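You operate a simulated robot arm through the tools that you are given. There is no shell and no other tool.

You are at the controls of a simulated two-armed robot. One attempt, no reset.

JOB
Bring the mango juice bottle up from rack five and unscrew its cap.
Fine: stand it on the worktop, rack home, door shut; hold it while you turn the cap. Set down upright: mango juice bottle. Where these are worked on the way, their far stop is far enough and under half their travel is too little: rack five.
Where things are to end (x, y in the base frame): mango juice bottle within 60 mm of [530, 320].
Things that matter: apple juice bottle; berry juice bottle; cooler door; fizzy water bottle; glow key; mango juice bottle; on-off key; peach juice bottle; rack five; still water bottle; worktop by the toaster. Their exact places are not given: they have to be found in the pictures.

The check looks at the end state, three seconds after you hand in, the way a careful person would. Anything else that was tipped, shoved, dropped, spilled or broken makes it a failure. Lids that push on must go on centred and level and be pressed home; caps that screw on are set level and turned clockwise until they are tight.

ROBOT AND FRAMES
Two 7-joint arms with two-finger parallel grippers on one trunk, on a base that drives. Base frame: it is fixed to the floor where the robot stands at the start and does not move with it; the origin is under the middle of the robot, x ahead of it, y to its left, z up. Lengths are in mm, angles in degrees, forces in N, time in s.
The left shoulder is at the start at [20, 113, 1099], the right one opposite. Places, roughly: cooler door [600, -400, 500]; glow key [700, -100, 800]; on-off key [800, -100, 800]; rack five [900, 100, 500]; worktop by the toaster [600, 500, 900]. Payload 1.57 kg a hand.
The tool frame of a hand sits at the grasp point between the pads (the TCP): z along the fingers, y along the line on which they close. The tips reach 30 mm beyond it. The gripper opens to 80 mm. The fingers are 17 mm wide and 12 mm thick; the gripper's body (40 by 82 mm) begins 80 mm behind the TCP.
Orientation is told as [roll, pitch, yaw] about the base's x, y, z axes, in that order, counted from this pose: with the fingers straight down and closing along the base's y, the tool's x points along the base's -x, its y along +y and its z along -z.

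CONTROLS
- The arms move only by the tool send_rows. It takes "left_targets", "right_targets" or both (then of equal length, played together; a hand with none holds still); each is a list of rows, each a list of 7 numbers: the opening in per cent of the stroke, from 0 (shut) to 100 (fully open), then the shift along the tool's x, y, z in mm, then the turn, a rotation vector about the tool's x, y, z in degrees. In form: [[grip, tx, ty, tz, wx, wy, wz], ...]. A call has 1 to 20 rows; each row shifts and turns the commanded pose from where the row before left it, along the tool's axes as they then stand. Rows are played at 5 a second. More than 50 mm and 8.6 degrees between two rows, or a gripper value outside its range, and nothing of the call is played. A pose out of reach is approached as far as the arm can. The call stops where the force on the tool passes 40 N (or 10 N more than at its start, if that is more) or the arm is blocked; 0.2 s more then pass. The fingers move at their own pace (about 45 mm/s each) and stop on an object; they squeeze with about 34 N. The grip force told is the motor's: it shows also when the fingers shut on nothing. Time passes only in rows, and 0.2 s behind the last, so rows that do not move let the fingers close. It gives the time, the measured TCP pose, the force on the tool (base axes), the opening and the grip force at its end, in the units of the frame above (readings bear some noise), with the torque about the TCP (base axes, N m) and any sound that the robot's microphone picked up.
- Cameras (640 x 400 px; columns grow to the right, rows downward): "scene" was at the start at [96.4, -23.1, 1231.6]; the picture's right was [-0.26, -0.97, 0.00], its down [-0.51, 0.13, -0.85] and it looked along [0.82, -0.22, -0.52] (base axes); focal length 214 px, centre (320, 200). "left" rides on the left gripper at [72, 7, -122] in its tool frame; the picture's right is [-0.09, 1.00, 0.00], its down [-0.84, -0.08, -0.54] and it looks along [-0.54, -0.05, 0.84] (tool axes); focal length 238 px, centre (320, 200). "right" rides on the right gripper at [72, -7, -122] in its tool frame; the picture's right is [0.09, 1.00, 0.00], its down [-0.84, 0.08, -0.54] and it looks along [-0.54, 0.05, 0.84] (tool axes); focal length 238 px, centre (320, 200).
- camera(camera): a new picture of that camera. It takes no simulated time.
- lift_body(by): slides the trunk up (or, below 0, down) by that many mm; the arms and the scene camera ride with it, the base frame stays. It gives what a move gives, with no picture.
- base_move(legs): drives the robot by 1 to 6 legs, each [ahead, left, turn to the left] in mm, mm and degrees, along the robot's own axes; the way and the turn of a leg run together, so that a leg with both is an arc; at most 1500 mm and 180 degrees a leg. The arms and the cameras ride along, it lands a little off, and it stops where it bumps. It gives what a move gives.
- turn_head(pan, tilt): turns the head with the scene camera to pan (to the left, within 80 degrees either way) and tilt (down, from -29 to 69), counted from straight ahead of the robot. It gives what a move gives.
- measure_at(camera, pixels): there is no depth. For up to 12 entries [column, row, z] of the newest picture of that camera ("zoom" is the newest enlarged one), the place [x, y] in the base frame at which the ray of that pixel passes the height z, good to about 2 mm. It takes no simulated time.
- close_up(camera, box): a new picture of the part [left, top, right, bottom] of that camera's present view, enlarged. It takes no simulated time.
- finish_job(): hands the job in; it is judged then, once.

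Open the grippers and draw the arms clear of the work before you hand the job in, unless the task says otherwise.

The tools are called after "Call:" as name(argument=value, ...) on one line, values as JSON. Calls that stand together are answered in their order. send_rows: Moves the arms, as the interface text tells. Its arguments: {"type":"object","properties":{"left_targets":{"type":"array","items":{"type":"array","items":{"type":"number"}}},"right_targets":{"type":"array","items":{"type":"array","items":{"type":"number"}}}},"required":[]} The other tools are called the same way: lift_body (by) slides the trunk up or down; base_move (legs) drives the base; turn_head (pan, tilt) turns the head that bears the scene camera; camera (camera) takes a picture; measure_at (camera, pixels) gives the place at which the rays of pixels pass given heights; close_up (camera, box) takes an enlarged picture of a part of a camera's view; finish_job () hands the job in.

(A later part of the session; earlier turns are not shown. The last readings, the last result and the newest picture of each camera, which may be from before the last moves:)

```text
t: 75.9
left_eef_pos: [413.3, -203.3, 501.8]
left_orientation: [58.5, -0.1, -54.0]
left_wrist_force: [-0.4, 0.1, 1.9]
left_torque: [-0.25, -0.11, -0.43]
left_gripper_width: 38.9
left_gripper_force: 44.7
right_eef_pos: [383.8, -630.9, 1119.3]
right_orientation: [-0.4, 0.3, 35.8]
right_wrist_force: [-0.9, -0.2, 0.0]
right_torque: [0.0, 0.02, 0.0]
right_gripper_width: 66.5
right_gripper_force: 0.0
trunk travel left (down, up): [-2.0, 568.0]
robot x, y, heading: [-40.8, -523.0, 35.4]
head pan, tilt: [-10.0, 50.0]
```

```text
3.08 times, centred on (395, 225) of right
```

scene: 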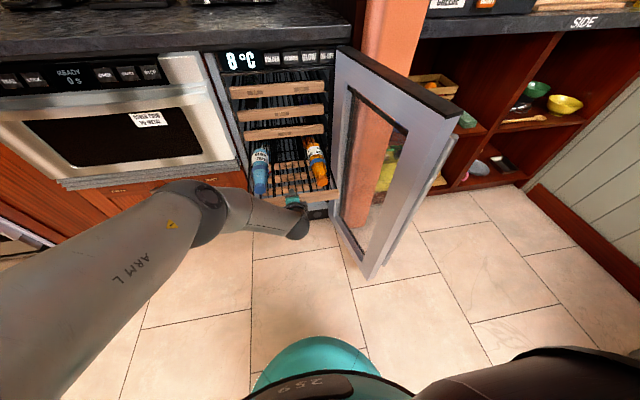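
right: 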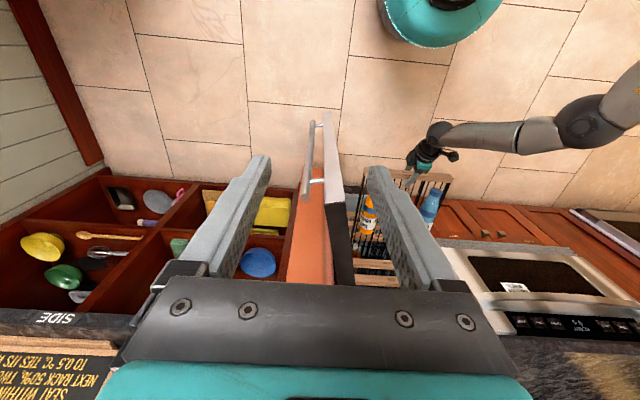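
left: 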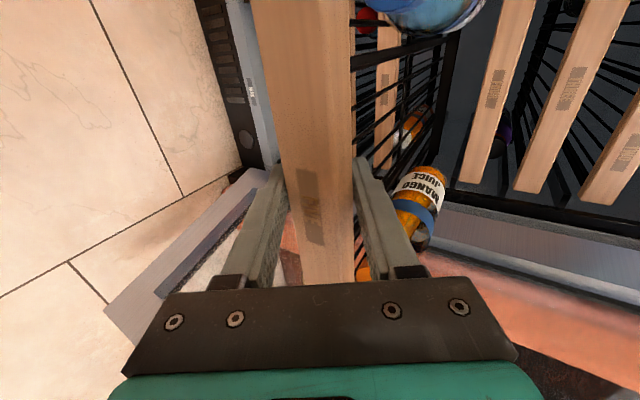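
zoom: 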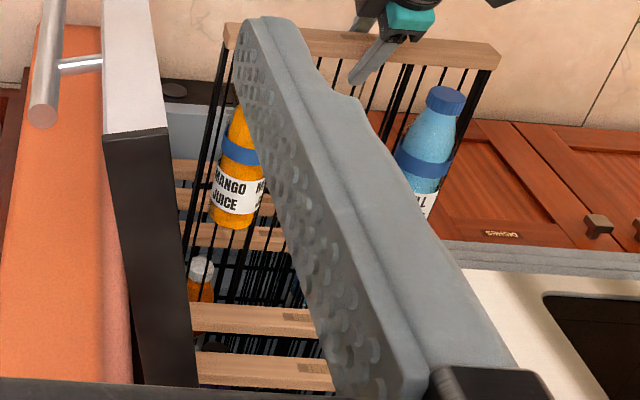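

The mango cap is hidden by the right finger there, but the still-water cap (same rack) is visible in both views, giving the height of the bottle axis. I measure it and the mango's base edge.

Call:
measure_at(camera="right", pixels=[[436.2, 191.6, 500], [436.2, 191.6, 530], [436.2, 191.6, 560], [365.8, 234, 500], [365.8, 234, 530], [365.8, 234, 560], [366, 205.5, 560], [366, 205.5, 530]])

Call:
measure_at(camera="scene", pixels=[[260.25, 188, 500], [260.25, 188, 530], [260.25, 188, 560], [312, 144.5, 500], [312, 144.5, 530], [312, 144.5, 560], [322.5, 180, 530], [322.5, 180, 545], [318, 163, 530], [318, 163, 560]])

```text
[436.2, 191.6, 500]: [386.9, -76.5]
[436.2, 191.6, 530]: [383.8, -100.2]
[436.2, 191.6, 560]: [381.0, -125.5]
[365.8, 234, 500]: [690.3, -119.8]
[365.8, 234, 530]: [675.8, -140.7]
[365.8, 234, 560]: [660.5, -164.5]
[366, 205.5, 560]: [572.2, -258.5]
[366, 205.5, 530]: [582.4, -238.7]
```

```text
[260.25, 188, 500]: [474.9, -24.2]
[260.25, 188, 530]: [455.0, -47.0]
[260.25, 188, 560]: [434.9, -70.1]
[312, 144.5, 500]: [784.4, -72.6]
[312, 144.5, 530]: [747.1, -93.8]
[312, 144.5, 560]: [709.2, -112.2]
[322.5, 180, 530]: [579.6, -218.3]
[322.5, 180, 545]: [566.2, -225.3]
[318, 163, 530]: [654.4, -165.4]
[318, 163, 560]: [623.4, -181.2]
```

The scene measurement used an older picture (before the last 80 mm of driving). I take a fresh scene picture and measure again.

Call:
camera(camera="scene")

Call:
measure_at(camera="scene", pixels=[[260.25, 188, 500], [260.25, 188, 530], [260.25, 188, 560], [312, 144.5, 500], [312, 144.5, 530], [312, 144.5, 560], [322.5, 181, 515], [322.5, 181, 530], [322.5, 181, 545], [318, 163, 530], [318, 163, 560]])

```text
taken
```

scene: 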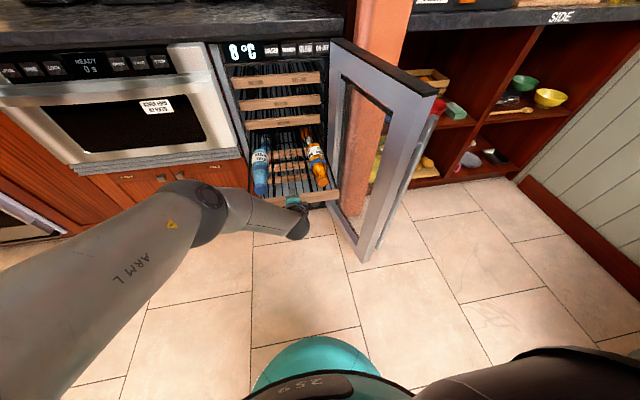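

```text
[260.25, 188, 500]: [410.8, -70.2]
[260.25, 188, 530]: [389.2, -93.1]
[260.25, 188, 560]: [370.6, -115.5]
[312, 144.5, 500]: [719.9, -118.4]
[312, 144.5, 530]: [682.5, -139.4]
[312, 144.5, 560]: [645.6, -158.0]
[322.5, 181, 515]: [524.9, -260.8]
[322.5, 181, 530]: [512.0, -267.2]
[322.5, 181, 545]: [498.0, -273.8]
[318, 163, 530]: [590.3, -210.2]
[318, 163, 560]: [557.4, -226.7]
```

Triangulation puts the bottle axis around z≈515-525, u≈-505, from n≈250 (cap) to n≈465 (base), body about 60 mm wide. The rack is far out; I now open the left gripper and back out along the fingers.

Call:
send_rows(left_targets=[[70, 0, 0, 0, 0, 0, 0], [70, 0, 0, 0, 0, 0, 0], [70, 0, 0, 0, 0, 0, 0], [70, 0, 0, -15, 0, 0, 0], [70, 0, 0, -20, 0, 0, 0], [70, 0, 0, -25, 0, 0, 0], [70, 0, 0, -30, 0, 0, 0], [70, 0, 0, -30, 0, 0, 0]])

Call:
camera(camera="left")

Call:
camera(camera="scene")

```text
t: 77.7
left_eef_pos: [331.2, -263.7, 564.2]
left_orientation: [58.4, -0.1, -54.1]
left_wrist_force: [0.7, 0.1, 0.6]
left_torque: [0.04, 0.0, -0.01]
left_gripper_width: 56.0
left_gripper_force: 0.0
right_eef_pos: [383.2, -629.5, 1121.3]
right_orientation: [-0.3, 0.3, 35.7]
right_wrist_force: [-0.2, 0.1, 0.6]
right_torque: [-0.03, 0.04, -0.03]
right_gripper_width: 66.8
right_gripper_force: 0.1
trunk travel left (down, up): [-2.0, 568.0]
robot x, y, heading: [-43.1, -529.8, 35.8]
head pan, tilt: [-10.0, 50.0]
```

```text
taken
```

left: 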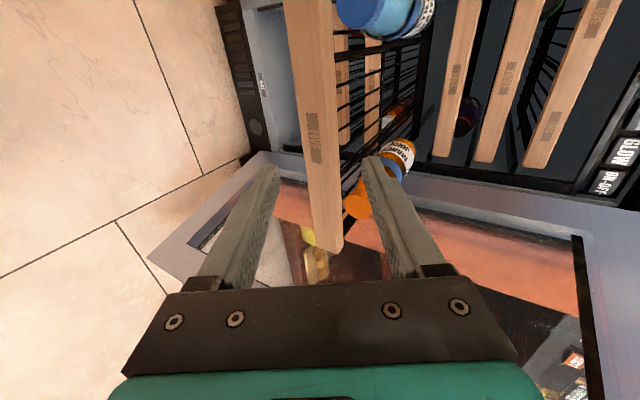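

```text
taken
```

scene: 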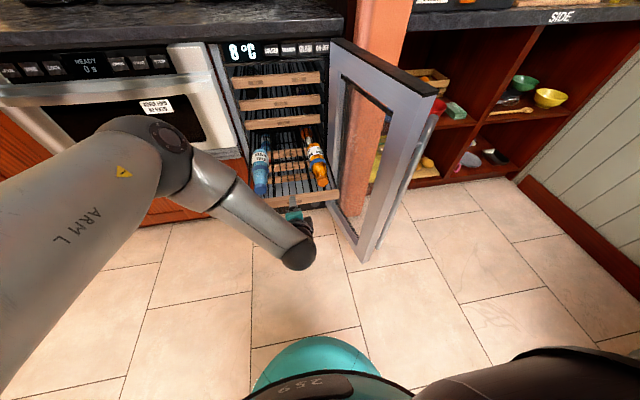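

Released, and the rack stayed out. I triangulate the mango cap from the left camera (358,200) and the scene camera (322.5,181).

Call:
close_up(camera="left", box=[290, 110, 450, 260])

Call:
close_up(camera="scene", box=[290, 130, 350, 205])

Call:
measure_at(camera="left", pixels=[[358, 200, 500], [358, 200, 520], [358, 200, 540], [311, 137, 502]])

Call:
measure_at(camera="scene", pixels=[[322.5, 181.25, 500], [322.5, 181.25, 520], [322.5, 181.25, 540]])

```text
2.67 times, centred on (370, 185) of left
```

zoom: 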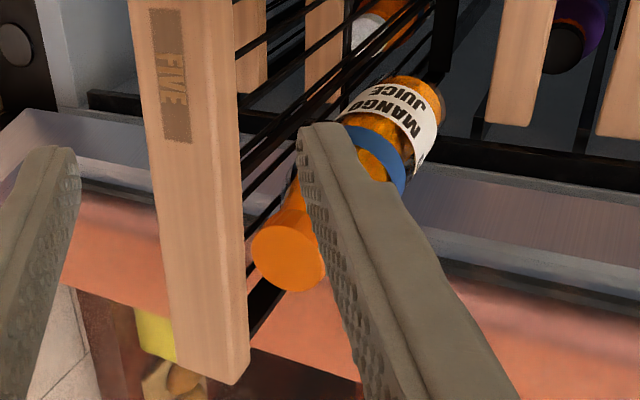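

```text
5.33 times, centred on (320, 168) of scene
```

zoom: 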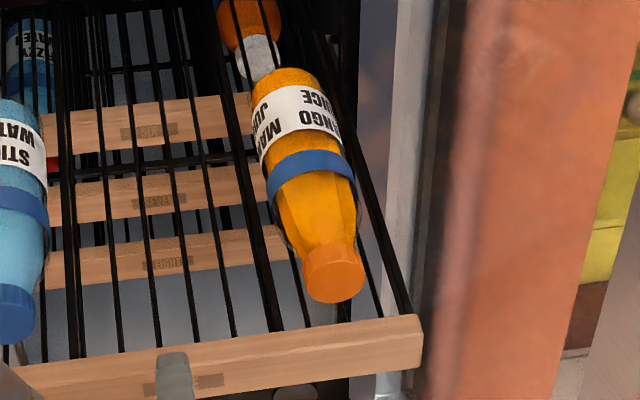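

```text
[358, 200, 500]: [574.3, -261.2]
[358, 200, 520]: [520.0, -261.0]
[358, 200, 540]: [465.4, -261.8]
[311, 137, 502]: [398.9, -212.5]
```

```text
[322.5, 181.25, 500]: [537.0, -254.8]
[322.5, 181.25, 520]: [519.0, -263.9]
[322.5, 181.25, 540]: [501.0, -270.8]
```

I refine with better pixels: cap face centre left (358,206.7), scene (323.4,183); base end scene (314,145).

Call:
measure_at(camera="left", pixels=[[358, 206.7, 500], [358, 206.7, 510], [358, 206.7, 520], [358, 206.7, 530]])

Call:
measure_at(camera="scene", pixels=[[323.4, 183, 500], [323.4, 183, 510], [323.4, 183, 520], [323.4, 183, 530], [314, 144.2, 550], [314, 144.2, 520], [318.5, 160, 545], [320, 175, 520]])

```text
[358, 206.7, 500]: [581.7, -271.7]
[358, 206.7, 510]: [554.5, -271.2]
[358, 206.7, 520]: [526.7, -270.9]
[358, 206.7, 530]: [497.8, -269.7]
```

```text
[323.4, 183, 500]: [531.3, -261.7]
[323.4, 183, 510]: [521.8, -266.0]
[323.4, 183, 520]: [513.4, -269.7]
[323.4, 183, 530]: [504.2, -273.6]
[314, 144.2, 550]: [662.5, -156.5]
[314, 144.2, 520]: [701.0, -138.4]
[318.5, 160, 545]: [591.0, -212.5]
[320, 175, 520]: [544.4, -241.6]
```

Cap face centre is at n≈255, u≈-515, z≈527; base at n≈445, so the bottle is ~190 long with a ~60 mm body. I raise the left hand, unroll it and tilt it to 60° below horizontal.

Call:
send_rows(left_targets=[[100, 0, 34, -20, 0, 0, 0], [100, 0, 34, -20, 0, 0, 0], [100, 0, 34, -20, 0, 0, 0], [100, 0, 34, -20, 0, 0, 0], [100, 0, 0, 0, 0, 0, -8.5], [100, 0, 0, 0, 0, 0, -8.5], [100, 0, 0, 0, 0, 0, -8.5], [100, 0, 0, 0, 0, 0, -8.5], [100, 0, 0, 0, 0, 0, -8.5], [100, 0, 0, 0, 0, 0, -8.5], [100, 0, 0, 0, 0, 0, -8.5], [100, 0, 0, 0, 0, 0, -8.5], [100, 0, 0, 0, 0, 0, -8.5], [100, 0, 0, 0, 0, 0, -8.5], [100, 0, 0, 0, 0, 0, -5]])

Call:
send_rows(left_targets=[[100, 0, 0, 0, 0, 8.5, 0], [100, 0, 0, 0, 0, 8.5, 0], [100, 0, 0, 0, 0, 8.5, 0], [100, 0, 0, 0, 0, 3.5, 0]])

Call:
camera(camera="left")

```text
t: 80.9
left_eef_pos: [332.3, -262.0, 723.3]
left_orientation: [-0.3, -58.5, 36.3]
left_wrist_force: [0.8, -0.8, -0.2]
left_torque: [0.01, 0.0, -0.02]
left_gripper_width: 80.0
left_gripper_force: 0.0
right_eef_pos: [384.3, -629.6, 1120.2]
right_orientation: [-0.2, 0.4, 35.6]
right_wrist_force: [-0.3, -0.7, -0.2]
right_torque: [0.01, 0.01, 0.02]
right_gripper_width: 66.6
right_gripper_force: 0.1
trunk travel left (down, up): [-2.0, 568.0]
robot x, y, heading: [-45.1, -522.9, 35.9]
head pan, tilt: [-10.0, 50.0]
```

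```text
t: 81.9
left_eef_pos: [331.4, -262.5, 721.8]
left_orientation: [-0.1, -29.3, 35.9]
left_wrist_force: [0.3, 0.7, -0.3]
left_torque: [0.02, -0.01, -0.03]
left_gripper_width: 80.1
left_gripper_force: 0.1
right_eef_pos: [383.9, -630.0, 1120.5]
right_orientation: [-0.3, 0.4, 35.6]
right_wrist_force: [-0.4, -0.3, 0.2]
right_torque: [-0.03, -0.01, -0.04]
right_gripper_width: 66.3
right_gripper_force: 0.0
trunk travel left (down, up): [-2.0, 568.0]
robot x, y, heading: [-44.5, -527.2, 35.5]
head pan, tilt: [-10.0, 50.0]
```

```text
taken
```

left: 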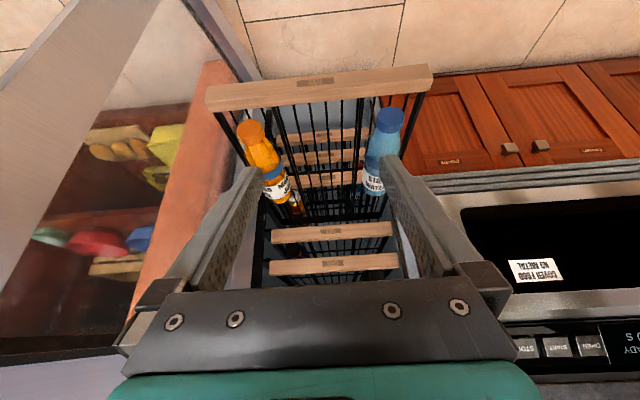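

The hand now points 60° below horizontal. Before grasping, I test empty-handed whether the wrist can make the planned uprighting turn (a 120° turn about one axis) at this spot.

Call:
send_rows(left_targets=[[100, 0, 0, 0, 1.8, 4.9, -6.7], [100, 0, 0, 0, 1.8, 4.9, -6.7], [100, 0, 0, 0, 1.8, 4.9, -6.7], [100, 0, 0, 0, 1.8, 4.9, -6.7], [100, 0, 0, 0, 1.8, 4.9, -6.7], [100, 0, 0, 0, 1.8, 4.9, -6.7], [100, 0, 0, 0, 1.8, 4.9, -6.7], [100, 0, 0, 0, 1.8, 4.9, -6.7], [100, 0, 0, 0, 1.8, 4.9, -6.7], [100, 0, 0, 0, 1.8, 4.9, -6.7], [100, 0, 0, 0, 1.8, 4.9, -6.7], [100, 0, 0, 0, 1.8, 4.9, -6.7], [100, 0, 0, 0, 1.8, 4.9, -6.7], [100, 0, 0, 0, 1.8, 4.9, -6.7]])

Call:
camera(camera="scene")

```text
t: 84.9
left_eef_pos: [332.7, -262.0, 723.1]
left_orientation: [-0.3, 59.5, 125.2]
left_wrist_force: [-0.8, 0.6, -0.3]
left_torque: [0.0, 0.03, 0.02]
left_gripper_width: 80.1
left_gripper_force: 0.2
right_eef_pos: [384.7, -629.6, 1121.2]
right_orientation: [-0.4, 0.3, 35.7]
right_wrist_force: [0.1, 0.0, 0.1]
right_torque: [-0.01, -0.04, -0.03]
right_gripper_width: 66.5
right_gripper_force: 0.0
trunk travel left (down, up): [-2.0, 568.0]
robot x, y, heading: [-43.8, -528.6, 35.9]
head pan, tilt: [-10.0, 50.0]
```

```text
taken
```

scene: 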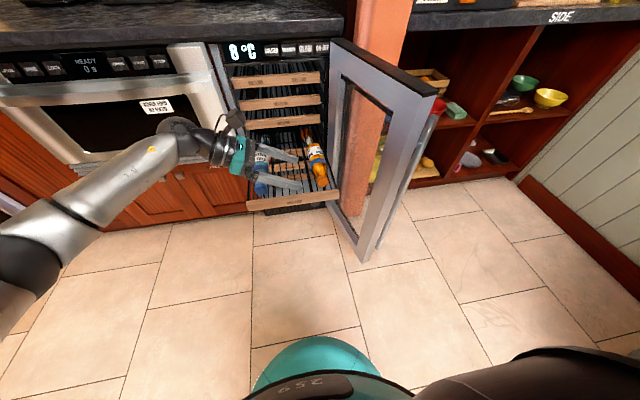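

The uprighting turn is fully reachable. I turn the hand back to the grasp tilt, then drive so the open hand is above the bottle.

Call:
send_rows(left_targets=[[100, 0, 0, 0, -1.8, -4.9, 6.7], [100, 0, 0, 0, -1.8, -4.9, 6.7], [100, 0, 0, 0, -1.8, -4.9, 6.7], [100, 0, 0, 0, -1.8, -4.9, 6.7], [100, 0, 0, 0, -1.8, -4.9, 6.7], [100, 0, 0, 0, -1.8, -4.9, 6.7], [100, 0, 0, 0, -1.8, -4.9, 6.7], [100, 0, 0, 0, -1.8, -4.9, 6.7], [100, 0, 0, 0, -1.8, -4.9, 6.7], [100, 0, 0, 0, -1.8, -4.9, 6.7], [100, 0, 0, 0, -1.8, -4.9, 6.7], [100, 0, 0, 0, -1.8, -4.9, 6.7], [100, 0, 0, 0, -1.8, -4.9, 6.7], [100, 0, 0, 0, -1.8, -4.9, 6.7]])

Call:
base_move(legs=[[0, -106, 0], [240, 0, 0]])

Call:
camera(camera="left")

Call:
camera(camera="scene")

```text
t: 87.9
left_eef_pos: [332.4, -261.6, 722.2]
left_orientation: [0.0, -29.6, 35.9]
left_wrist_force: [0.2, -0.7, -0.5]
left_torque: [-0.02, -0.01, -0.02]
left_gripper_width: 80.1
left_gripper_force: 0.0
right_eef_pos: [384.9, -629.8, 1121.1]
right_orientation: [-0.3, 0.2, 35.8]
right_wrist_force: [-0.2, -0.1, 0.8]
right_torque: [-0.01, 0.01, 0.01]
right_gripper_width: 66.4
right_gripper_force: 0.0
trunk travel left (down, up): [-2.0, 568.0]
robot x, y, heading: [-44.3, -523.8, 35.6]
head pan, tilt: [-10.0, 50.0]
```

```text
t: 90.5
left_eef_pos: [590.5, -208.2, 721.3]
left_orientation: [-0.1, -29.5, 36.1]
left_wrist_force: [-0.1, -0.4, 0.3]
left_torque: [-0.01, 0.0, 0.01]
left_gripper_width: 79.9
left_gripper_force: 0.0
right_eef_pos: [643.4, -575.9, 1121.6]
right_orientation: [-0.3, 0.4, 35.8]
right_wrist_force: [-1.0, -0.2, 0.7]
right_torque: [0.01, 0.0, 0.02]
right_gripper_width: 66.4
right_gripper_force: 0.0
trunk travel left (down, up): [-2.0, 568.0]
robot x, y, heading: [213.7, -473.3, 36.0]
head pan, tilt: [-10.0, 50.0]
```

```text
taken
```

left: 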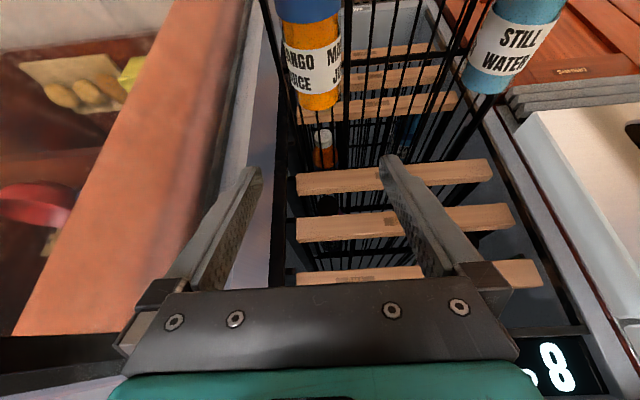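

```text
taken
```

scene: 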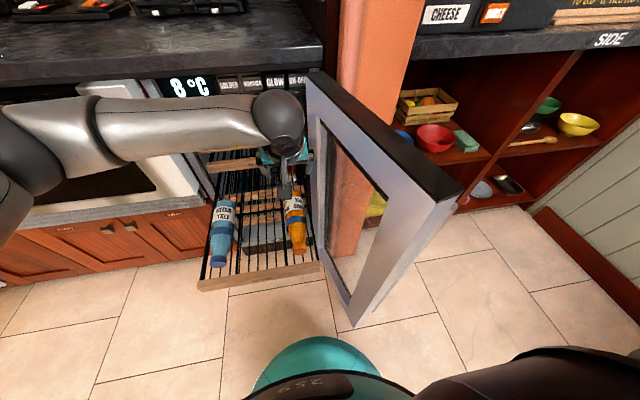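

The hand is above the bottle: its label/base is at columns 288-343 in the left picture. I measure the base end and body axis with this camera.

Call:
close_up(camera="left", box=[240, 0, 400, 120])

Call:
measure_at(camera="left", pixels=[[318, 107, 500], [318, 107, 515], [318, 107, 530], [288, 60, 527], [343, 50, 527], [316, 55, 557], [310, 14, 557], [313, 20, 527]])

```text
3.33 times, centred on (320, 60) of left
```

zoom: 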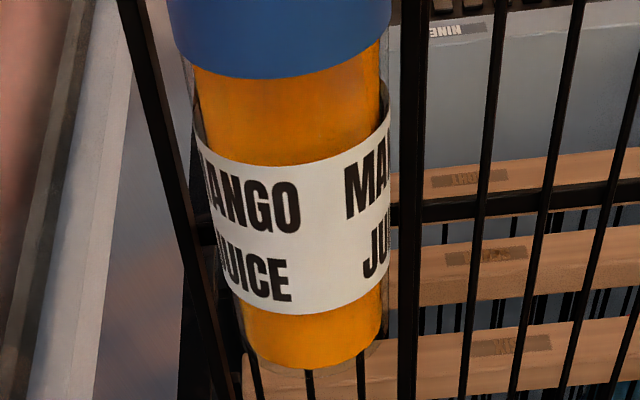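

```text
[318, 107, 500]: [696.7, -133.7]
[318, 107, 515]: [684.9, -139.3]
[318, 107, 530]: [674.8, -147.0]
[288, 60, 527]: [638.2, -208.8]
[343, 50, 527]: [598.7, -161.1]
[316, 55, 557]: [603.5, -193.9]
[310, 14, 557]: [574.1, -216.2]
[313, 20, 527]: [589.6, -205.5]
```

Body spans u≈-541 to -479 (62 mm wide), base at n≈444; my TCP is at u≈-513. I check where the thick side rail (zoom 180,200) lies relative to the finger.

Call:
measure_at(camera="left", pixels=[[278, 60, 500], [278, 60, 515], [344, 60, 500], [343, 60, 515]])

```text
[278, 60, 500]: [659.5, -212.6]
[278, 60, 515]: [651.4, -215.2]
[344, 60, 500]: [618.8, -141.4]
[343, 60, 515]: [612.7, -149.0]
```

The rail is at u≈-556, so I keep the finger tips above z≈505. I descend to about 40 mm above the grasp height with 76 mm opening and check.

Call:
send_rows(left_targets=[[95, 13.8, 0.5, 34.2, 0, 0, 0], [95, 13.8, 0.5, 34.2, 0, 0, 0], [95, 13.8, 0.5, 34.2, 0, 0, 0], [95, 13.8, 0.5, 34.2, 0, 0, 0]])

Call:
camera(camera="left")

Call:
camera(camera="scene")

```text
t: 91.5
left_eef_pos: [605.8, -196.0, 574.5]
left_orientation: [-0.1, -29.4, 36.0]
left_wrist_force: [-0.2, -0.5, 0.0]
left_torque: [0.01, 0.05, -0.03]
left_gripper_width: 76.0
left_gripper_force: 0.2
right_eef_pos: [643.3, -575.8, 1120.0]
right_orientation: [-0.3, 0.2, 35.8]
right_wrist_force: [0.4, -0.1, 0.5]
right_torque: [-0.02, -0.03, 0.01]
right_gripper_width: 66.2
right_gripper_force: 0.1
trunk travel left (down, up): [-2.0, 568.0]
robot x, y, heading: [216.7, -475.5, 35.8]
head pan, tilt: [-10.0, 50.0]
```

```text
taken
```

left: 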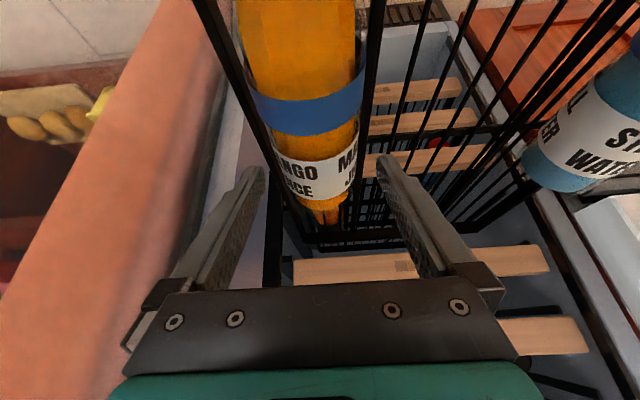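

```text
taken
```

scene: 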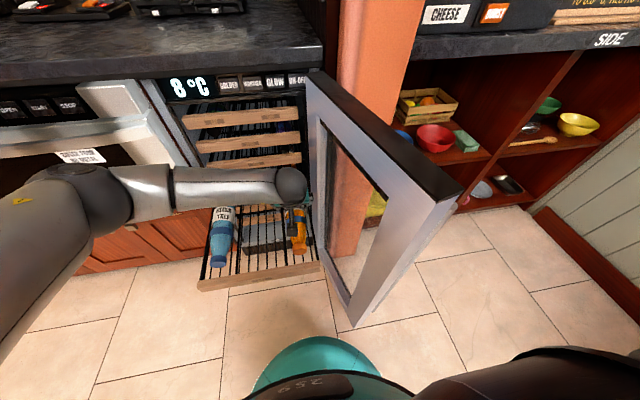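

Well centred: bottle columns 273-360 between tips at 262 and 383. I descend the last 36 mm and check forces.

Call:
send_rows(left_targets=[[95, 6.7, 0.5, 17.1, 0, 0, 0], [95, 6.7, 0.5, 17.1, 0, 0, 0], [95, 0, 0, 0, 0, 0, 0]])

Call:
camera(camera="left")

```text
t: 92.3
left_eef_pos: [610.1, -190.3, 543.7]
left_orientation: [-0.5, -30.0, 36.2]
left_wrist_force: [0.0, 1.8, 22.0]
left_torque: [-0.63, -0.71, 0.06]
left_gripper_width: 74.2
left_gripper_force: 0.1
right_eef_pos: [641.8, -575.8, 1120.8]
right_orientation: [-0.3, 0.2, 35.8]
right_wrist_force: [-0.3, 0.1, 0.3]
right_torque: [-0.01, 0.02, 0.0]
right_gripper_width: 66.4
right_gripper_force: 0.1
trunk travel left (down, up): [-2.0, 568.0]
robot x, y, heading: [215.7, -470.8, 35.8]
head pan, tilt: [-10.0, 50.0]
```

```text
taken
```

left: 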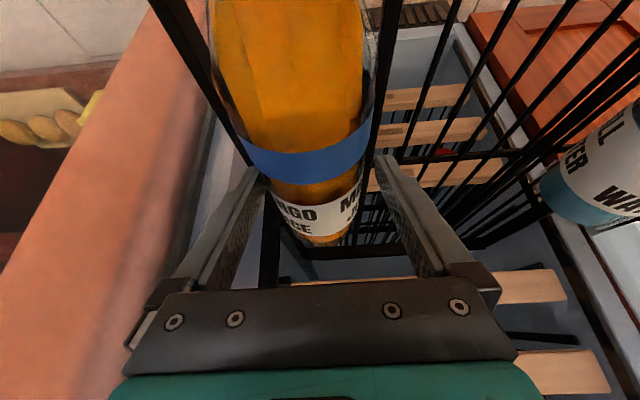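

The right finger touched the rack's side rail (22 N at 42 mm to the right), with tips at z≈514. I rise 9 mm off the rail and close there; the pads still reach below the bottle's axis.

Call:
send_rows(left_targets=[[95, -4.4, 0, -7.8, 0, 0, 0], [95, 0, 0, 0, 0, 0, 0]])

Call:
send_rows(left_targets=[[60, 0, 0, 0, 0, 0, 0], [0, 0, 0, 0, 0, 0, 0], [0, 0, 0, 0, 0, 0, 0], [0, 0, 0, 0, 0, 0, 0]])

Call:
camera(camera="left")

```text
t: 92.9
left_eef_pos: [606.9, -191.1, 547.1]
left_orientation: [0.2, -29.3, 36.0]
left_wrist_force: [0.6, 0.0, 0.4]
left_torque: [-0.03, 0.02, 0.0]
left_gripper_width: 75.9
left_gripper_force: 0.1
right_eef_pos: [642.8, -574.2, 1120.5]
right_orientation: [-0.3, 0.3, 35.8]
right_wrist_force: [1.1, -0.3, 0.3]
right_torque: [-0.02, 0.0, 0.01]
right_gripper_width: 66.6
right_gripper_force: 0.1
trunk travel left (down, up): [-2.0, 568.0]
robot x, y, heading: [214.0, -473.2, 36.0]
head pan, tilt: [-10.0, 50.0]
```

```text
t: 93.9
left_eef_pos: [607.2, -190.9, 547.8]
left_orientation: [0.0, -29.4, 36.1]
left_wrist_force: [-0.1, 0.2, -0.3]
left_torque: [-0.04, 0.07, 0.07]
left_gripper_width: 58.1
left_gripper_force: 33.7
right_eef_pos: [643.3, -576.1, 1121.4]
right_orientation: [-0.3, 0.3, 35.7]
right_wrist_force: [-0.5, 0.2, -0.7]
right_torque: [-0.03, 0.01, -0.03]
right_gripper_width: 66.3
right_gripper_force: 0.1
trunk travel left (down, up): [-2.0, 568.0]
robot x, y, heading: [211.9, -470.9, 35.9]
head pan, tilt: [-10.0, 50.0]
```

```text
taken
```

left: 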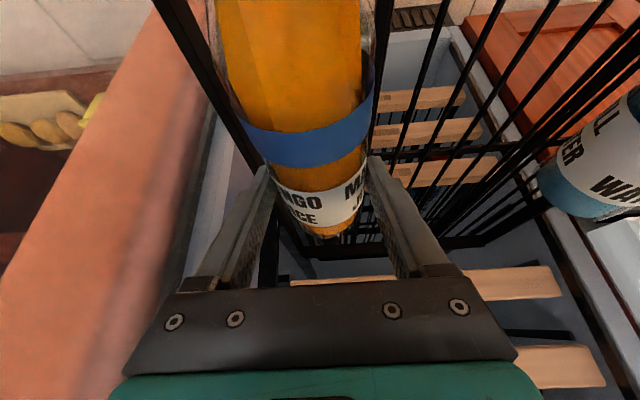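

Gripped at 58 mm width. To get a deeper hold I open only to 62 mm (staying inside the rail), go down 13 mm, and close again.

Call:
send_rows(left_targets=[[78, 0, 0, 0, 0, 0, 0], [78, 0, 0, 0, 0, 0, 0], [78, 3.2, 0, 5.6, 0, 0, 0], [78, 3.2, 0, 5.7, 0, 0, 0], [78, 0, 0, 0, 0, 0, 0]])

```text
t: 95.1
left_eef_pos: [608.4, -190.4, 535.0]
left_orientation: [0.0, -29.5, 36.1]
left_wrist_force: [0.6, 0.6, 0.7]
left_torque: [0.01, 0.01, -0.01]
left_gripper_width: 62.3
left_gripper_force: 0.1
right_eef_pos: [642.8, -575.8, 1120.5]
right_orientation: [-0.3, 0.3, 35.8]
right_wrist_force: [-0.6, -0.1, 0.6]
right_torque: [0.01, -0.01, -0.04]
right_gripper_width: 66.2
right_gripper_force: 0.0
trunk travel left (down, up): [-2.0, 568.0]
robot x, y, heading: [213.1, -471.8, 35.8]
head pan, tilt: [-10.0, 50.0]
```

No contact at z=535. I close the gripper here.

Call:
send_rows(left_targets=[[0, 0, 0, 0, 0, 0, 0], [0, 0, 0, 0, 0, 0, 0], [0, 0, 0, 0, 0, 0, 0], [0, 0, 0, 0, 0, 0, 0]])

Call:
send_rows(left_targets=[[0, -4.9, 0, -8.7, 0, 0, 0], [0, -4.9, 0, -8.7, 0, 0, 0], [0, -4.9, 0, -8.7, 0, 0, 0], [0, 0, 0, 0, 0, 0, 0]])

Call:
camera(camera="left")

Call:
camera(camera="scene")

```text
t: 96.1
left_eef_pos: [608.4, -190.9, 534.4]
left_orientation: [-0.1, -29.5, 36.1]
left_wrist_force: [0.9, -0.9, 0.1]
left_torque: [0.0, 0.0, 0.06]
left_gripper_width: 58.0
left_gripper_force: 34.4
right_eef_pos: [643.6, -576.2, 1121.1]
right_orientation: [-0.2, 0.3, 35.7]
right_wrist_force: [0.6, -0.2, 0.2]
right_torque: [0.02, 0.02, 0.0]
right_gripper_width: 66.3
right_gripper_force: 0.0
trunk travel left (down, up): [-2.0, 568.0]
robot x, y, heading: [215.8, -475.3, 36.0]
head pan, tilt: [-10.0, 50.0]
```

```text
t: 97.1
left_eef_pos: [606.5, -189.5, 566.9]
left_orientation: [-0.1, -29.4, 36.0]
left_wrist_force: [-0.5, 0.2, -3.1]
left_torque: [0.09, -0.06, 0.02]
left_gripper_width: 57.9
left_gripper_force: 34.4
right_eef_pos: [642.4, -576.1, 1119.4]
right_orientation: [-0.4, 0.2, 35.8]
right_wrist_force: [0.2, 0.0, -0.4]
right_torque: [0.01, 0.05, -0.01]
right_gripper_width: 66.6
right_gripper_force: 0.1
trunk travel left (down, up): [-2.0, 568.0]
robot x, y, heading: [216.2, -471.8, 35.7]
head pan, tilt: [-10.0, 50.0]
```

```text
taken
```

left: 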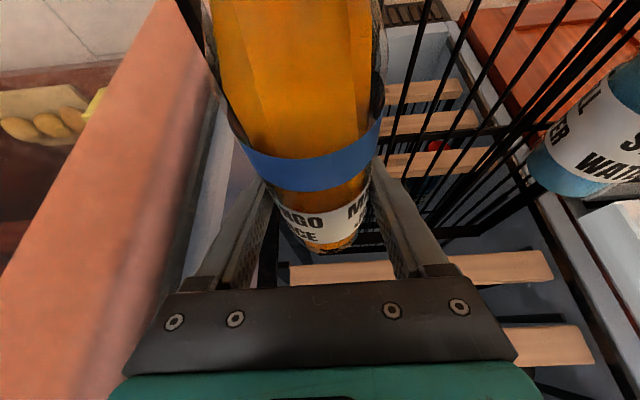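

```text
taken
```

scene: 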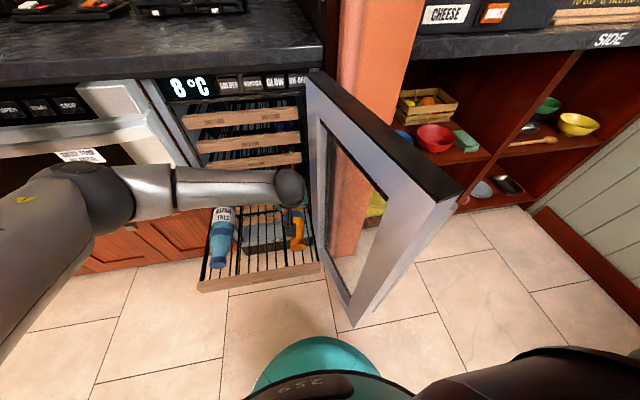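

The bottle is lifted (about 3 N, no slip). I raise it to z≈725, then drive back and left, away from the door and the rack.

Call:
send_rows(left_targets=[[0, -19.6, 0, -34.8, 0, 0, 0], [0, -19.6, 0, -34.8, 0, 0, 0], [0, -19.6, 0, -34.8, 0, 0, 0], [0, -19.6, 0, -34.8, 0, 0, 0], [0, 0, 0, 0, 0, 0, 0]])

Call:
base_move(legs=[[-260, 0, 0], [0, 250, 0]])

Call:
camera(camera="scene")

Call:
camera(camera="left")

```text
t: 98.3
left_eef_pos: [606.3, -190.4, 725.7]
left_orientation: [-0.1, -29.4, 36.2]
left_wrist_force: [-0.3, -0.3, -3.6]
left_torque: [0.05, -0.06, -0.02]
left_gripper_width: 57.7
left_gripper_force: 33.8
right_eef_pos: [643.4, -574.9, 1121.3]
right_orientation: [-0.3, 0.4, 35.8]
right_wrist_force: [-0.1, -0.1, -0.4]
right_torque: [-0.01, 0.01, -0.01]
right_gripper_width: 66.8
right_gripper_force: 0.0
trunk travel left (down, up): [-2.0, 568.0]
robot x, y, heading: [217.0, -471.6, 36.0]
head pan, tilt: [-10.0, 50.0]
```

```text
t: 101.6
left_eef_pos: [250.5, -147.1, 725.5]
left_orientation: [-0.1, -29.4, 36.0]
left_wrist_force: [-0.3, 0.5, -3.5]
left_torque: [0.02, -0.08, -0.03]
left_gripper_width: 57.6
left_gripper_force: 33.7
right_eef_pos: [285.5, -531.9, 1120.6]
right_orientation: [-0.3, 0.3, 35.7]
right_wrist_force: [-0.1, 0.5, 0.0]
right_torque: [-0.04, 0.04, 0.02]
right_gripper_width: 66.3
right_gripper_force: 0.0
trunk travel left (down, up): [-2.0, 568.0]
robot x, y, heading: [-143.6, -428.1, 35.7]
head pan, tilt: [-10.0, 50.0]
```

```text
taken
```

scene: 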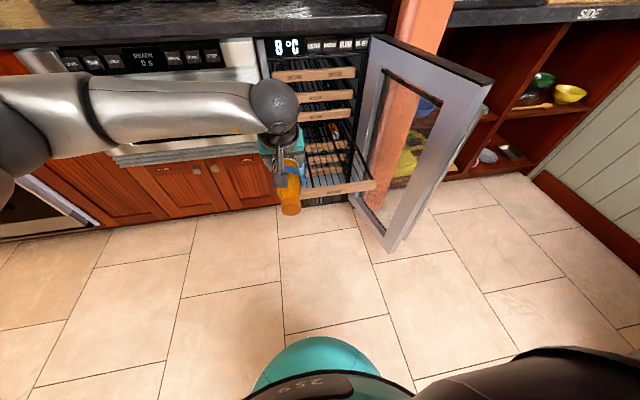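

```text
taken
```

left: 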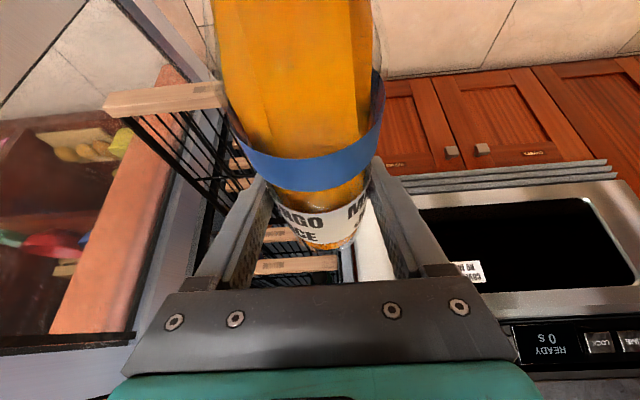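

Clear of everything. Now I make the 120° uprighting turn with the bottle.

Call:
send_rows(left_targets=[[0, 0, 0, 0, 1.86, 4.9, -6.68], [0, 0, 0, 0, 1.86, 4.9, -6.68], [0, 0, 0, 0, 1.86, 4.9, -6.68], [0, 0, 0, 0, 1.86, 4.9, -6.68], [0, 0, 0, 0, 1.86, 4.9, -6.68], [0, 0, 0, 0, 1.86, 4.9, -6.68], [0, 0, 0, 0, 1.86, 4.9, -6.68], [0, 0, 0, 0, 1.86, 4.9, -6.68], [0, 0, 0, 0, 1.86, 4.9, -6.68], [0, 0, 0, 0, 1.86, 4.9, -6.68], [0, 0, 0, 0, 1.86, 4.9, -6.68], [0, 0, 0, 0, 1.86, 4.9, -6.68], [0, 0, 0, 0, 1.86, 4.9, -6.68], [0, 0, 0, 0, 1.86, 4.9, -6.68], [0, 0, 0, 0, 0.23, 0.6, -0.8]])

Call:
camera(camera="scene")

Call:
camera(camera="left")

```text
t: 104.8
left_eef_pos: [251.0, -147.2, 726.3]
left_orientation: [0.0, 60.6, 126.0]
left_wrist_force: [0.2, -0.1, -3.7]
left_torque: [0.01, 0.02, 0.0]
left_gripper_width: 57.7
left_gripper_force: 34.1
right_eef_pos: [285.2, -532.3, 1121.0]
right_orientation: [-0.2, 0.3, 35.7]
right_wrist_force: [0.0, -0.2, 0.5]
right_torque: [-0.01, 0.0, -0.01]
right_gripper_width: 66.4
right_gripper_force: 0.0
trunk travel left (down, up): [-2.0, 568.0]
robot x, y, heading: [-143.7, -428.5, 35.5]
head pan, tilt: [-10.0, 50.0]
```

```text
taken
```

scene: 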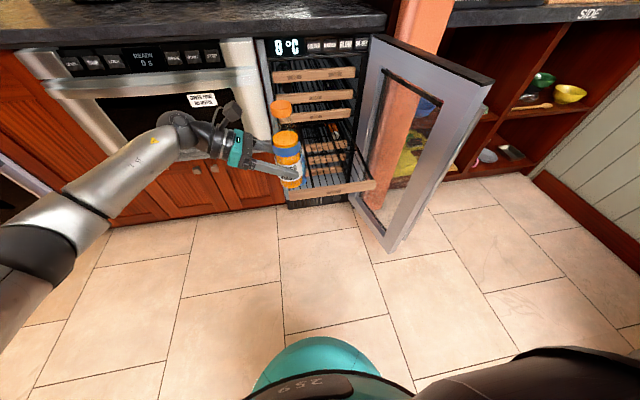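

```text
taken
```

left: 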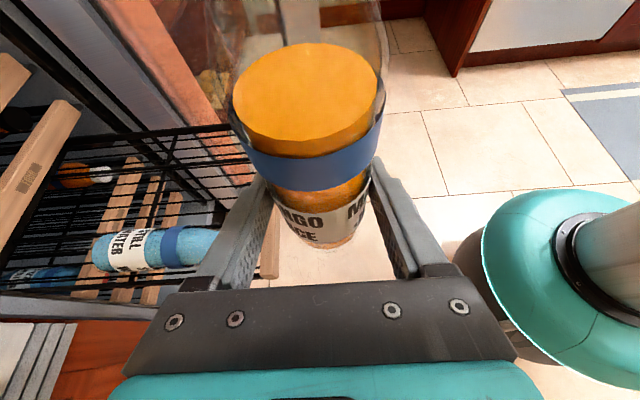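

The bottle is upright and held firmly (juice level visible). I raise the trunk by 350 mm, then drive left and forward toward the worktop spot.

Call:
lift_body(by=350)

Call:
base_move(legs=[[0, 226, 0], [300, 0, 0]])

Call:
turn_head(pan=10, tilt=45)

Call:
camera(camera="scene")

```text
t: 108.2
left_eef_pos: [250.1, -147.5, 1075.9]
left_orientation: [-0.2, 60.4, 125.8]
left_wrist_force: [0.3, -0.5, -3.5]
left_torque: [0.0, 0.01, 0.04]
left_gripper_width: 57.8
left_gripper_force: 34.5
right_eef_pos: [286.3, -533.0, 1470.5]
right_orientation: [-0.3, 0.3, 35.7]
right_wrist_force: [0.5, 0.4, -0.7]
right_torque: [0.0, -0.01, -0.03]
right_gripper_width: 66.3
right_gripper_force: 0.2
trunk travel left (down, up): [-352.0, 218.0]
robot x, y, heading: [-142.1, -431.0, 35.8]
head pan, tilt: [-10.0, 50.0]
```

```text
t: 111.5
left_eef_pos: [368.5, 209.2, 1076.1]
left_orientation: [0.0, 60.5, 125.7]
left_wrist_force: [-0.2, 0.3, -4.2]
left_torque: [0.04, 0.02, -0.02]
left_gripper_width: 57.8
left_gripper_force: 33.5
right_eef_pos: [402.9, -176.2, 1471.0]
right_orientation: [-0.3, 0.3, 35.5]
right_wrist_force: [0.4, -0.1, -0.5]
right_torque: [0.02, 0.02, -0.01]
right_gripper_width: 66.4
right_gripper_force: 0.1
trunk travel left (down, up): [-352.0, 218.0]
robot x, y, heading: [-24.1, -73.4, 35.6]
head pan, tilt: [-10.0, 50.0]
```

```text
t: 112.4
left_eef_pos: [369.1, 207.8, 1078.0]
left_orientation: [-0.2, 60.5, 125.4]
left_wrist_force: [-0.8, 0.2, -3.9]
left_torque: [0.05, 0.03, -0.05]
left_gripper_width: 57.8
left_gripper_force: 34.0
right_eef_pos: [401.9, -178.4, 1471.3]
right_orientation: [-0.3, 0.2, 35.5]
right_wrist_force: [0.5, 0.3, 0.1]
right_torque: [0.02, 0.04, -0.01]
right_gripper_width: 66.6
right_gripper_force: 0.1
trunk travel left (down, up): [-352.0, 218.0]
robot x, y, heading: [-24.2, -71.7, 35.8]
head pan, tilt: [10.0, 45.0]
```

```text
taken
```

scene: 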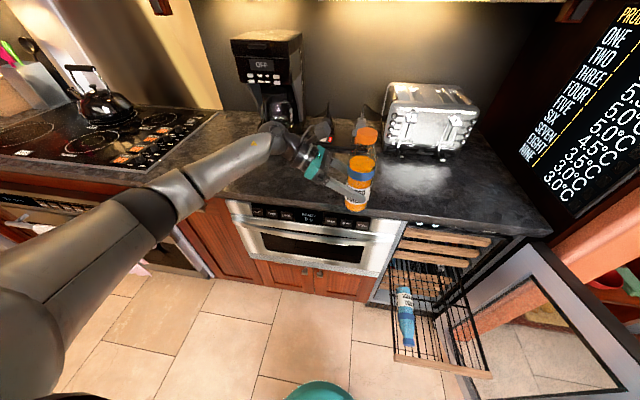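

The bottle is over the floor just before the counter at n≈421. I drive forward 185 mm, then lower the trunk 95 mm to hover above the worktop.

Call:
base_move(legs=[[185, 5, 0]])

Call:
lift_body(by=-90)

Call:
camera(camera="scene")

Call:
camera(camera="left")

```text
t: 113.9
left_eef_pos: [515.3, 319.8, 1077.4]
left_orientation: [-0.2, 60.5, 125.6]
left_wrist_force: [0.9, 0.5, -3.0]
left_torque: [0.0, 0.06, 0.03]
left_gripper_width: 58.0
left_gripper_force: 34.0
right_eef_pos: [549.6, -64.6, 1471.1]
right_orientation: [-0.4, 0.2, 35.5]
right_wrist_force: [0.1, -0.8, 0.1]
right_torque: [-0.04, 0.02, -0.01]
right_gripper_width: 66.3
right_gripper_force: 0.0
trunk travel left (down, up): [-352.0, 218.0]
robot x, y, heading: [119.9, 41.2, 35.3]
head pan, tilt: [10.0, 45.0]
```

```text
t: 115.2
left_eef_pos: [515.4, 319.3, 985.2]
left_orientation: [-0.2, 60.4, 125.5]
left_wrist_force: [-1.1, 0.1, -2.4]
left_torque: [0.03, 0.0, -0.02]
left_gripper_width: 58.0
left_gripper_force: 34.5
right_eef_pos: [549.5, -65.9, 1380.9]
right_orientation: [-0.1, 0.3, 35.6]
right_wrist_force: [0.4, -0.6, -0.9]
right_torque: [0.03, 0.0, -0.01]
right_gripper_width: 66.5
right_gripper_force: 0.1
trunk travel left (down, up): [-262.0, 308.0]
robot x, y, heading: [123.5, 39.9, 35.7]
head pan, tilt: [10.0, 45.0]
```

```text
taken
```

scene: 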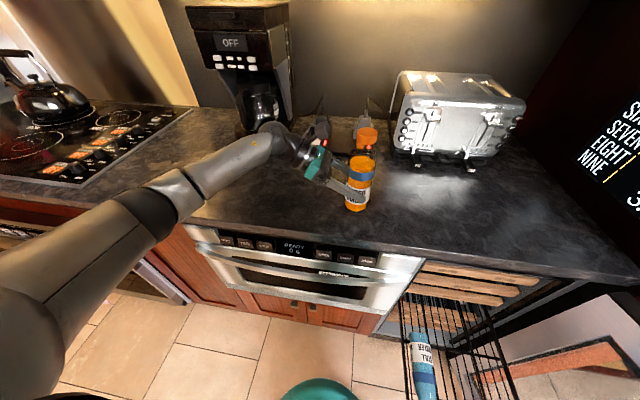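

```text
taken
```

left: 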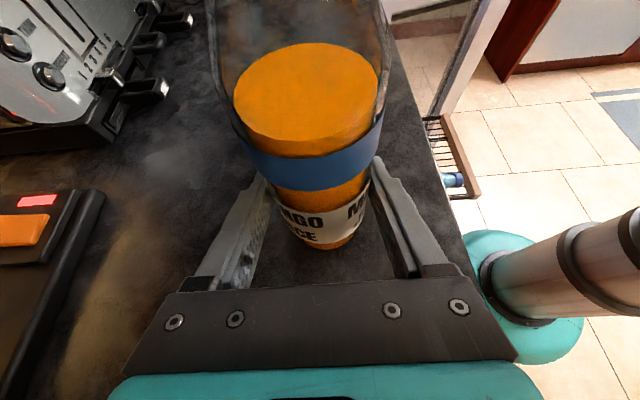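

The bottle hovers about 25 mm above the worktop at (520, 313), 12 mm from the target. I lower it in small steps, watching the vertical force.

Call:
send_rows(left_targets=[[0, -4.35, 0, 2.46, 0, 0, 0], [0, -4.35, 0, 2.46, 0, 0, 0], [0, -4.35, 0, 2.46, 0, 0, 0]])

Call:
send_rows(left_targets=[[0, -1.74, 0, 0.98, 0, 0, 0], [0, -1.74, 0, 0.98, 0, 0, 0]])

Call:
send_rows(left_targets=[[0, -1.74, 0, 0.98, 0, 0, 0], [0, -1.74, 0, 0.98, 0, 0, 0]])

```text
t: 116.0
left_eef_pos: [515.8, 318.7, 975.7]
left_orientation: [-0.8, 61.1, 125.0]
left_wrist_force: [-0.3, 0.2, 26.1]
left_torque: [-0.38, 0.19, 0.0]
left_gripper_width: 57.9
left_gripper_force: 34.7
right_eef_pos: [547.3, -66.0, 1381.7]
right_orientation: [-0.3, 0.0, 35.6]
right_wrist_force: [0.1, -0.3, -0.1]
right_torque: [-0.01, -0.04, 0.0]
right_gripper_width: 66.6
right_gripper_force: 0.1
trunk travel left (down, up): [-262.0, 308.0]
robot x, y, heading: [123.8, 38.7, 35.6]
head pan, tilt: [10.0, 45.0]
```

```text
t: 116.5
left_eef_pos: [515.4, 318.0, 971.2]
left_orientation: [-0.9, 61.0, 125.0]
left_wrist_force: [0.5, -0.7, 27.0]
left_torque: [-0.23, 0.13, -0.09]
left_gripper_width: 57.9
left_gripper_force: 34.6
right_eef_pos: [547.5, -66.5, 1380.9]
right_orientation: [-0.3, 0.2, 35.4]
right_wrist_force: [0.5, 0.2, -0.1]
right_torque: [0.0, -0.02, 0.04]
right_gripper_width: 66.4
right_gripper_force: 0.1
trunk travel left (down, up): [-262.0, 308.0]
robot x, y, heading: [119.0, 39.2, 35.5]
head pan, tilt: [10.0, 45.0]
```

```text
t: 117.2
left_eef_pos: [514.4, 319.5, 969.0]
left_orientation: [-0.8, 61.1, 125.1]
left_wrist_force: [1.9, -1.3, 26.5]
left_torque: [-0.27, 0.08, -0.13]
left_gripper_width: 57.7
left_gripper_force: 33.7
right_eef_pos: [548.6, -67.4, 1382.0]
right_orientation: [-0.3, 0.1, 35.5]
right_wrist_force: [-0.6, -0.2, -1.2]
right_torque: [-0.03, 0.0, 0.02]
right_gripper_width: 66.4
right_gripper_force: 0.1
trunk travel left (down, up): [-262.0, 308.0]
robot x, y, heading: [120.8, 38.8, 35.6]
head pan, tilt: [10.0, 45.0]
```

The bottle met the worktop at about z(TCP)=978; since then the hand slid a few mm down along it (force steady at 26 N). I ease the command upward to unload, and check.

Call:
send_rows(left_targets=[[0, 4.4, 0, -2.5, 0, 0, 0], [0, 0, 0, 0, 0, 0, 0]])

Call:
camera(camera="left")

Call:
close_up(camera="scene", box=[290, 100, 430, 240])

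```text
t: 117.8
left_eef_pos: [514.8, 318.7, 968.7]
left_orientation: [-0.2, 60.7, 125.6]
left_wrist_force: [5.9, -2.3, 12.2]
left_torque: [-0.48, -0.67, 0.05]
left_gripper_width: 57.5
left_gripper_force: 34.0
right_eef_pos: [548.4, -66.8, 1380.5]
right_orientation: [-0.2, 0.2, 35.5]
right_wrist_force: [-0.4, 0.2, -0.3]
right_torque: [-0.01, 0.01, 0.02]
right_gripper_width: 66.4
right_gripper_force: 0.1
trunk travel left (down, up): [-262.0, 308.0]
robot x, y, heading: [118.2, 43.5, 35.9]
head pan, tilt: [10.0, 45.0]
```

```text
taken
```

left: 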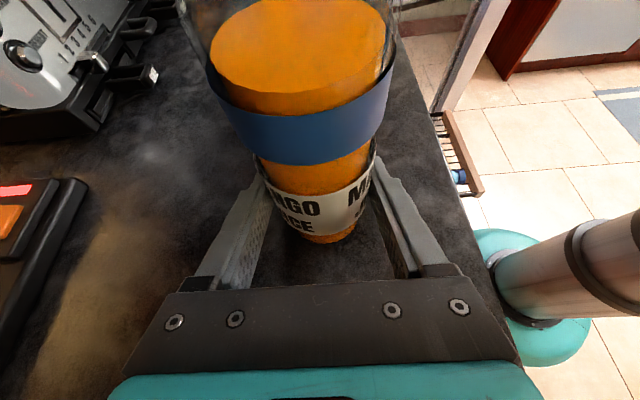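

```text
2.86 times, centred on (360, 170) of scene
```

zoom: 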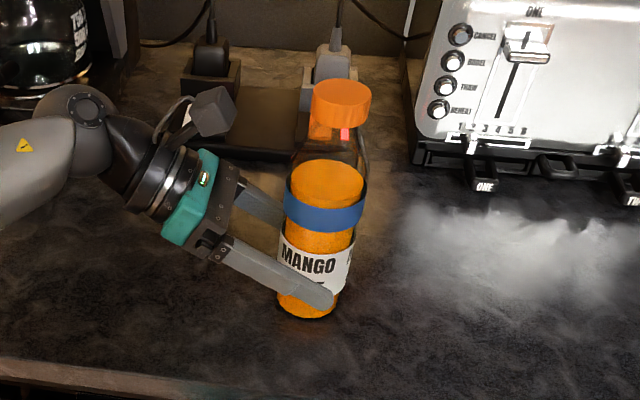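

The bottle stands vertical on the worktop. I release it, then back the left hand off along its fingers so I can reposition the robot for the cap.

Call:
send_rows(left_targets=[[20, 0, 0, 0, 0, 0, 0], [70, 0, 0, 0, 0, 0, 0], [100, 0, 0, 0, 0, 0, 0], [100, 0, 0, 0, 0, 0, 0], [100, 0, 0, 0, 0, 0, 0]])

Call:
camera(camera="left")

```text
t: 119.0
left_eef_pos: [514.3, 320.4, 967.3]
left_orientation: [-0.2, 60.5, 125.6]
left_wrist_force: [-0.8, -0.3, 0.1]
left_torque: [0.0, 0.01, 0.01]
left_gripper_width: 80.0
left_gripper_force: 0.0
right_eef_pos: [549.2, -66.1, 1381.0]
right_orientation: [-0.3, 0.2, 35.5]
right_wrist_force: [-0.3, 0.4, 0.9]
right_torque: [0.02, -0.02, -0.03]
right_gripper_width: 66.5
right_gripper_force: 0.1
trunk travel left (down, up): [-262.0, 308.0]
robot x, y, heading: [120.9, 40.3, 35.6]
head pan, tilt: [10.0, 45.0]
```

```text
taken
```

left: 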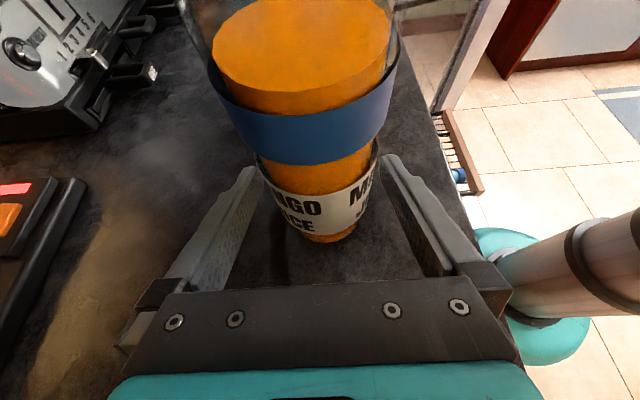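

Released cleanly and the bottle stands. I retreat the left hand 130 mm along its axis.

Call:
send_rows(left_targets=[[100, 0, 0, -20, 0, 0, 0], [100, 0, 0, -25, 0, 0, 0], [100, 0, 0, -30, 0, 0, 0], [100, 0, 0, -30, 0, 0, 0], [100, 0, 0, -30, 0, 0, 0]])

Call:
camera(camera="left")

Call:
camera(camera="scene")

Call:
camera(camera="right")

```text
t: 120.2
left_eef_pos: [445.2, 417.1, 1035.2]
left_orientation: [-0.3, 60.5, 125.4]
left_wrist_force: [-0.4, 0.2, -0.4]
left_torque: [0.02, -0.02, 0.04]
left_gripper_width: 79.9
left_gripper_force: 0.1
right_eef_pos: [548.7, -65.8, 1380.6]
right_orientation: [-0.3, 0.1, 35.4]
right_wrist_force: [1.2, -0.6, -0.4]
right_torque: [0.0, 0.03, 0.02]
right_gripper_width: 66.4
right_gripper_force: 0.2
trunk travel left (down, up): [-262.0, 308.0]
robot x, y, heading: [122.7, 40.6, 35.8]
head pan, tilt: [10.0, 45.0]
```

```text
taken
```

left: 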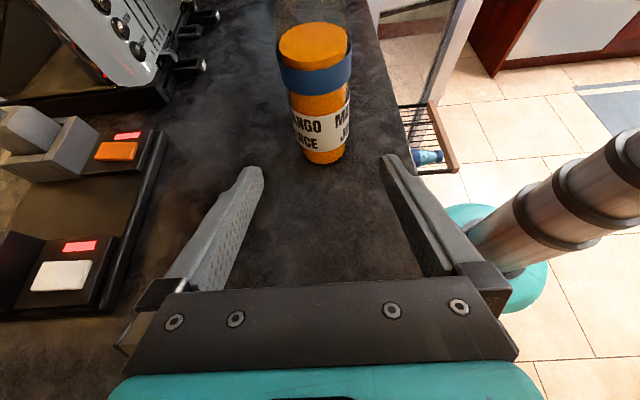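

```text
taken
```

scene: 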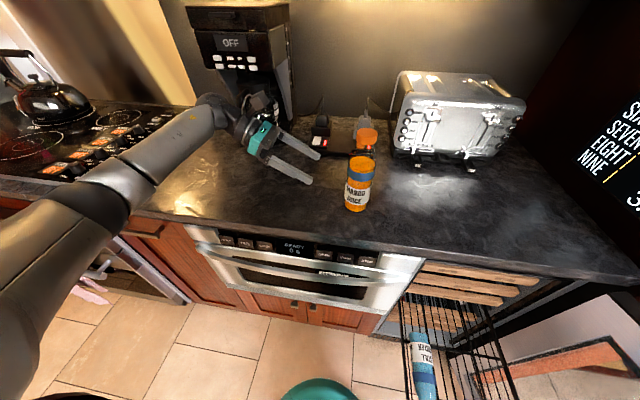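

```text
taken
```

right: 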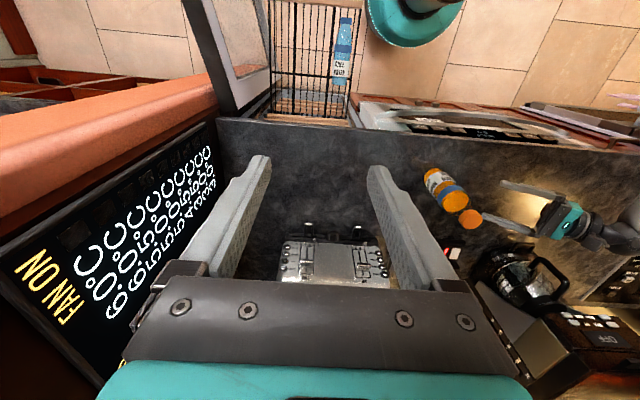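

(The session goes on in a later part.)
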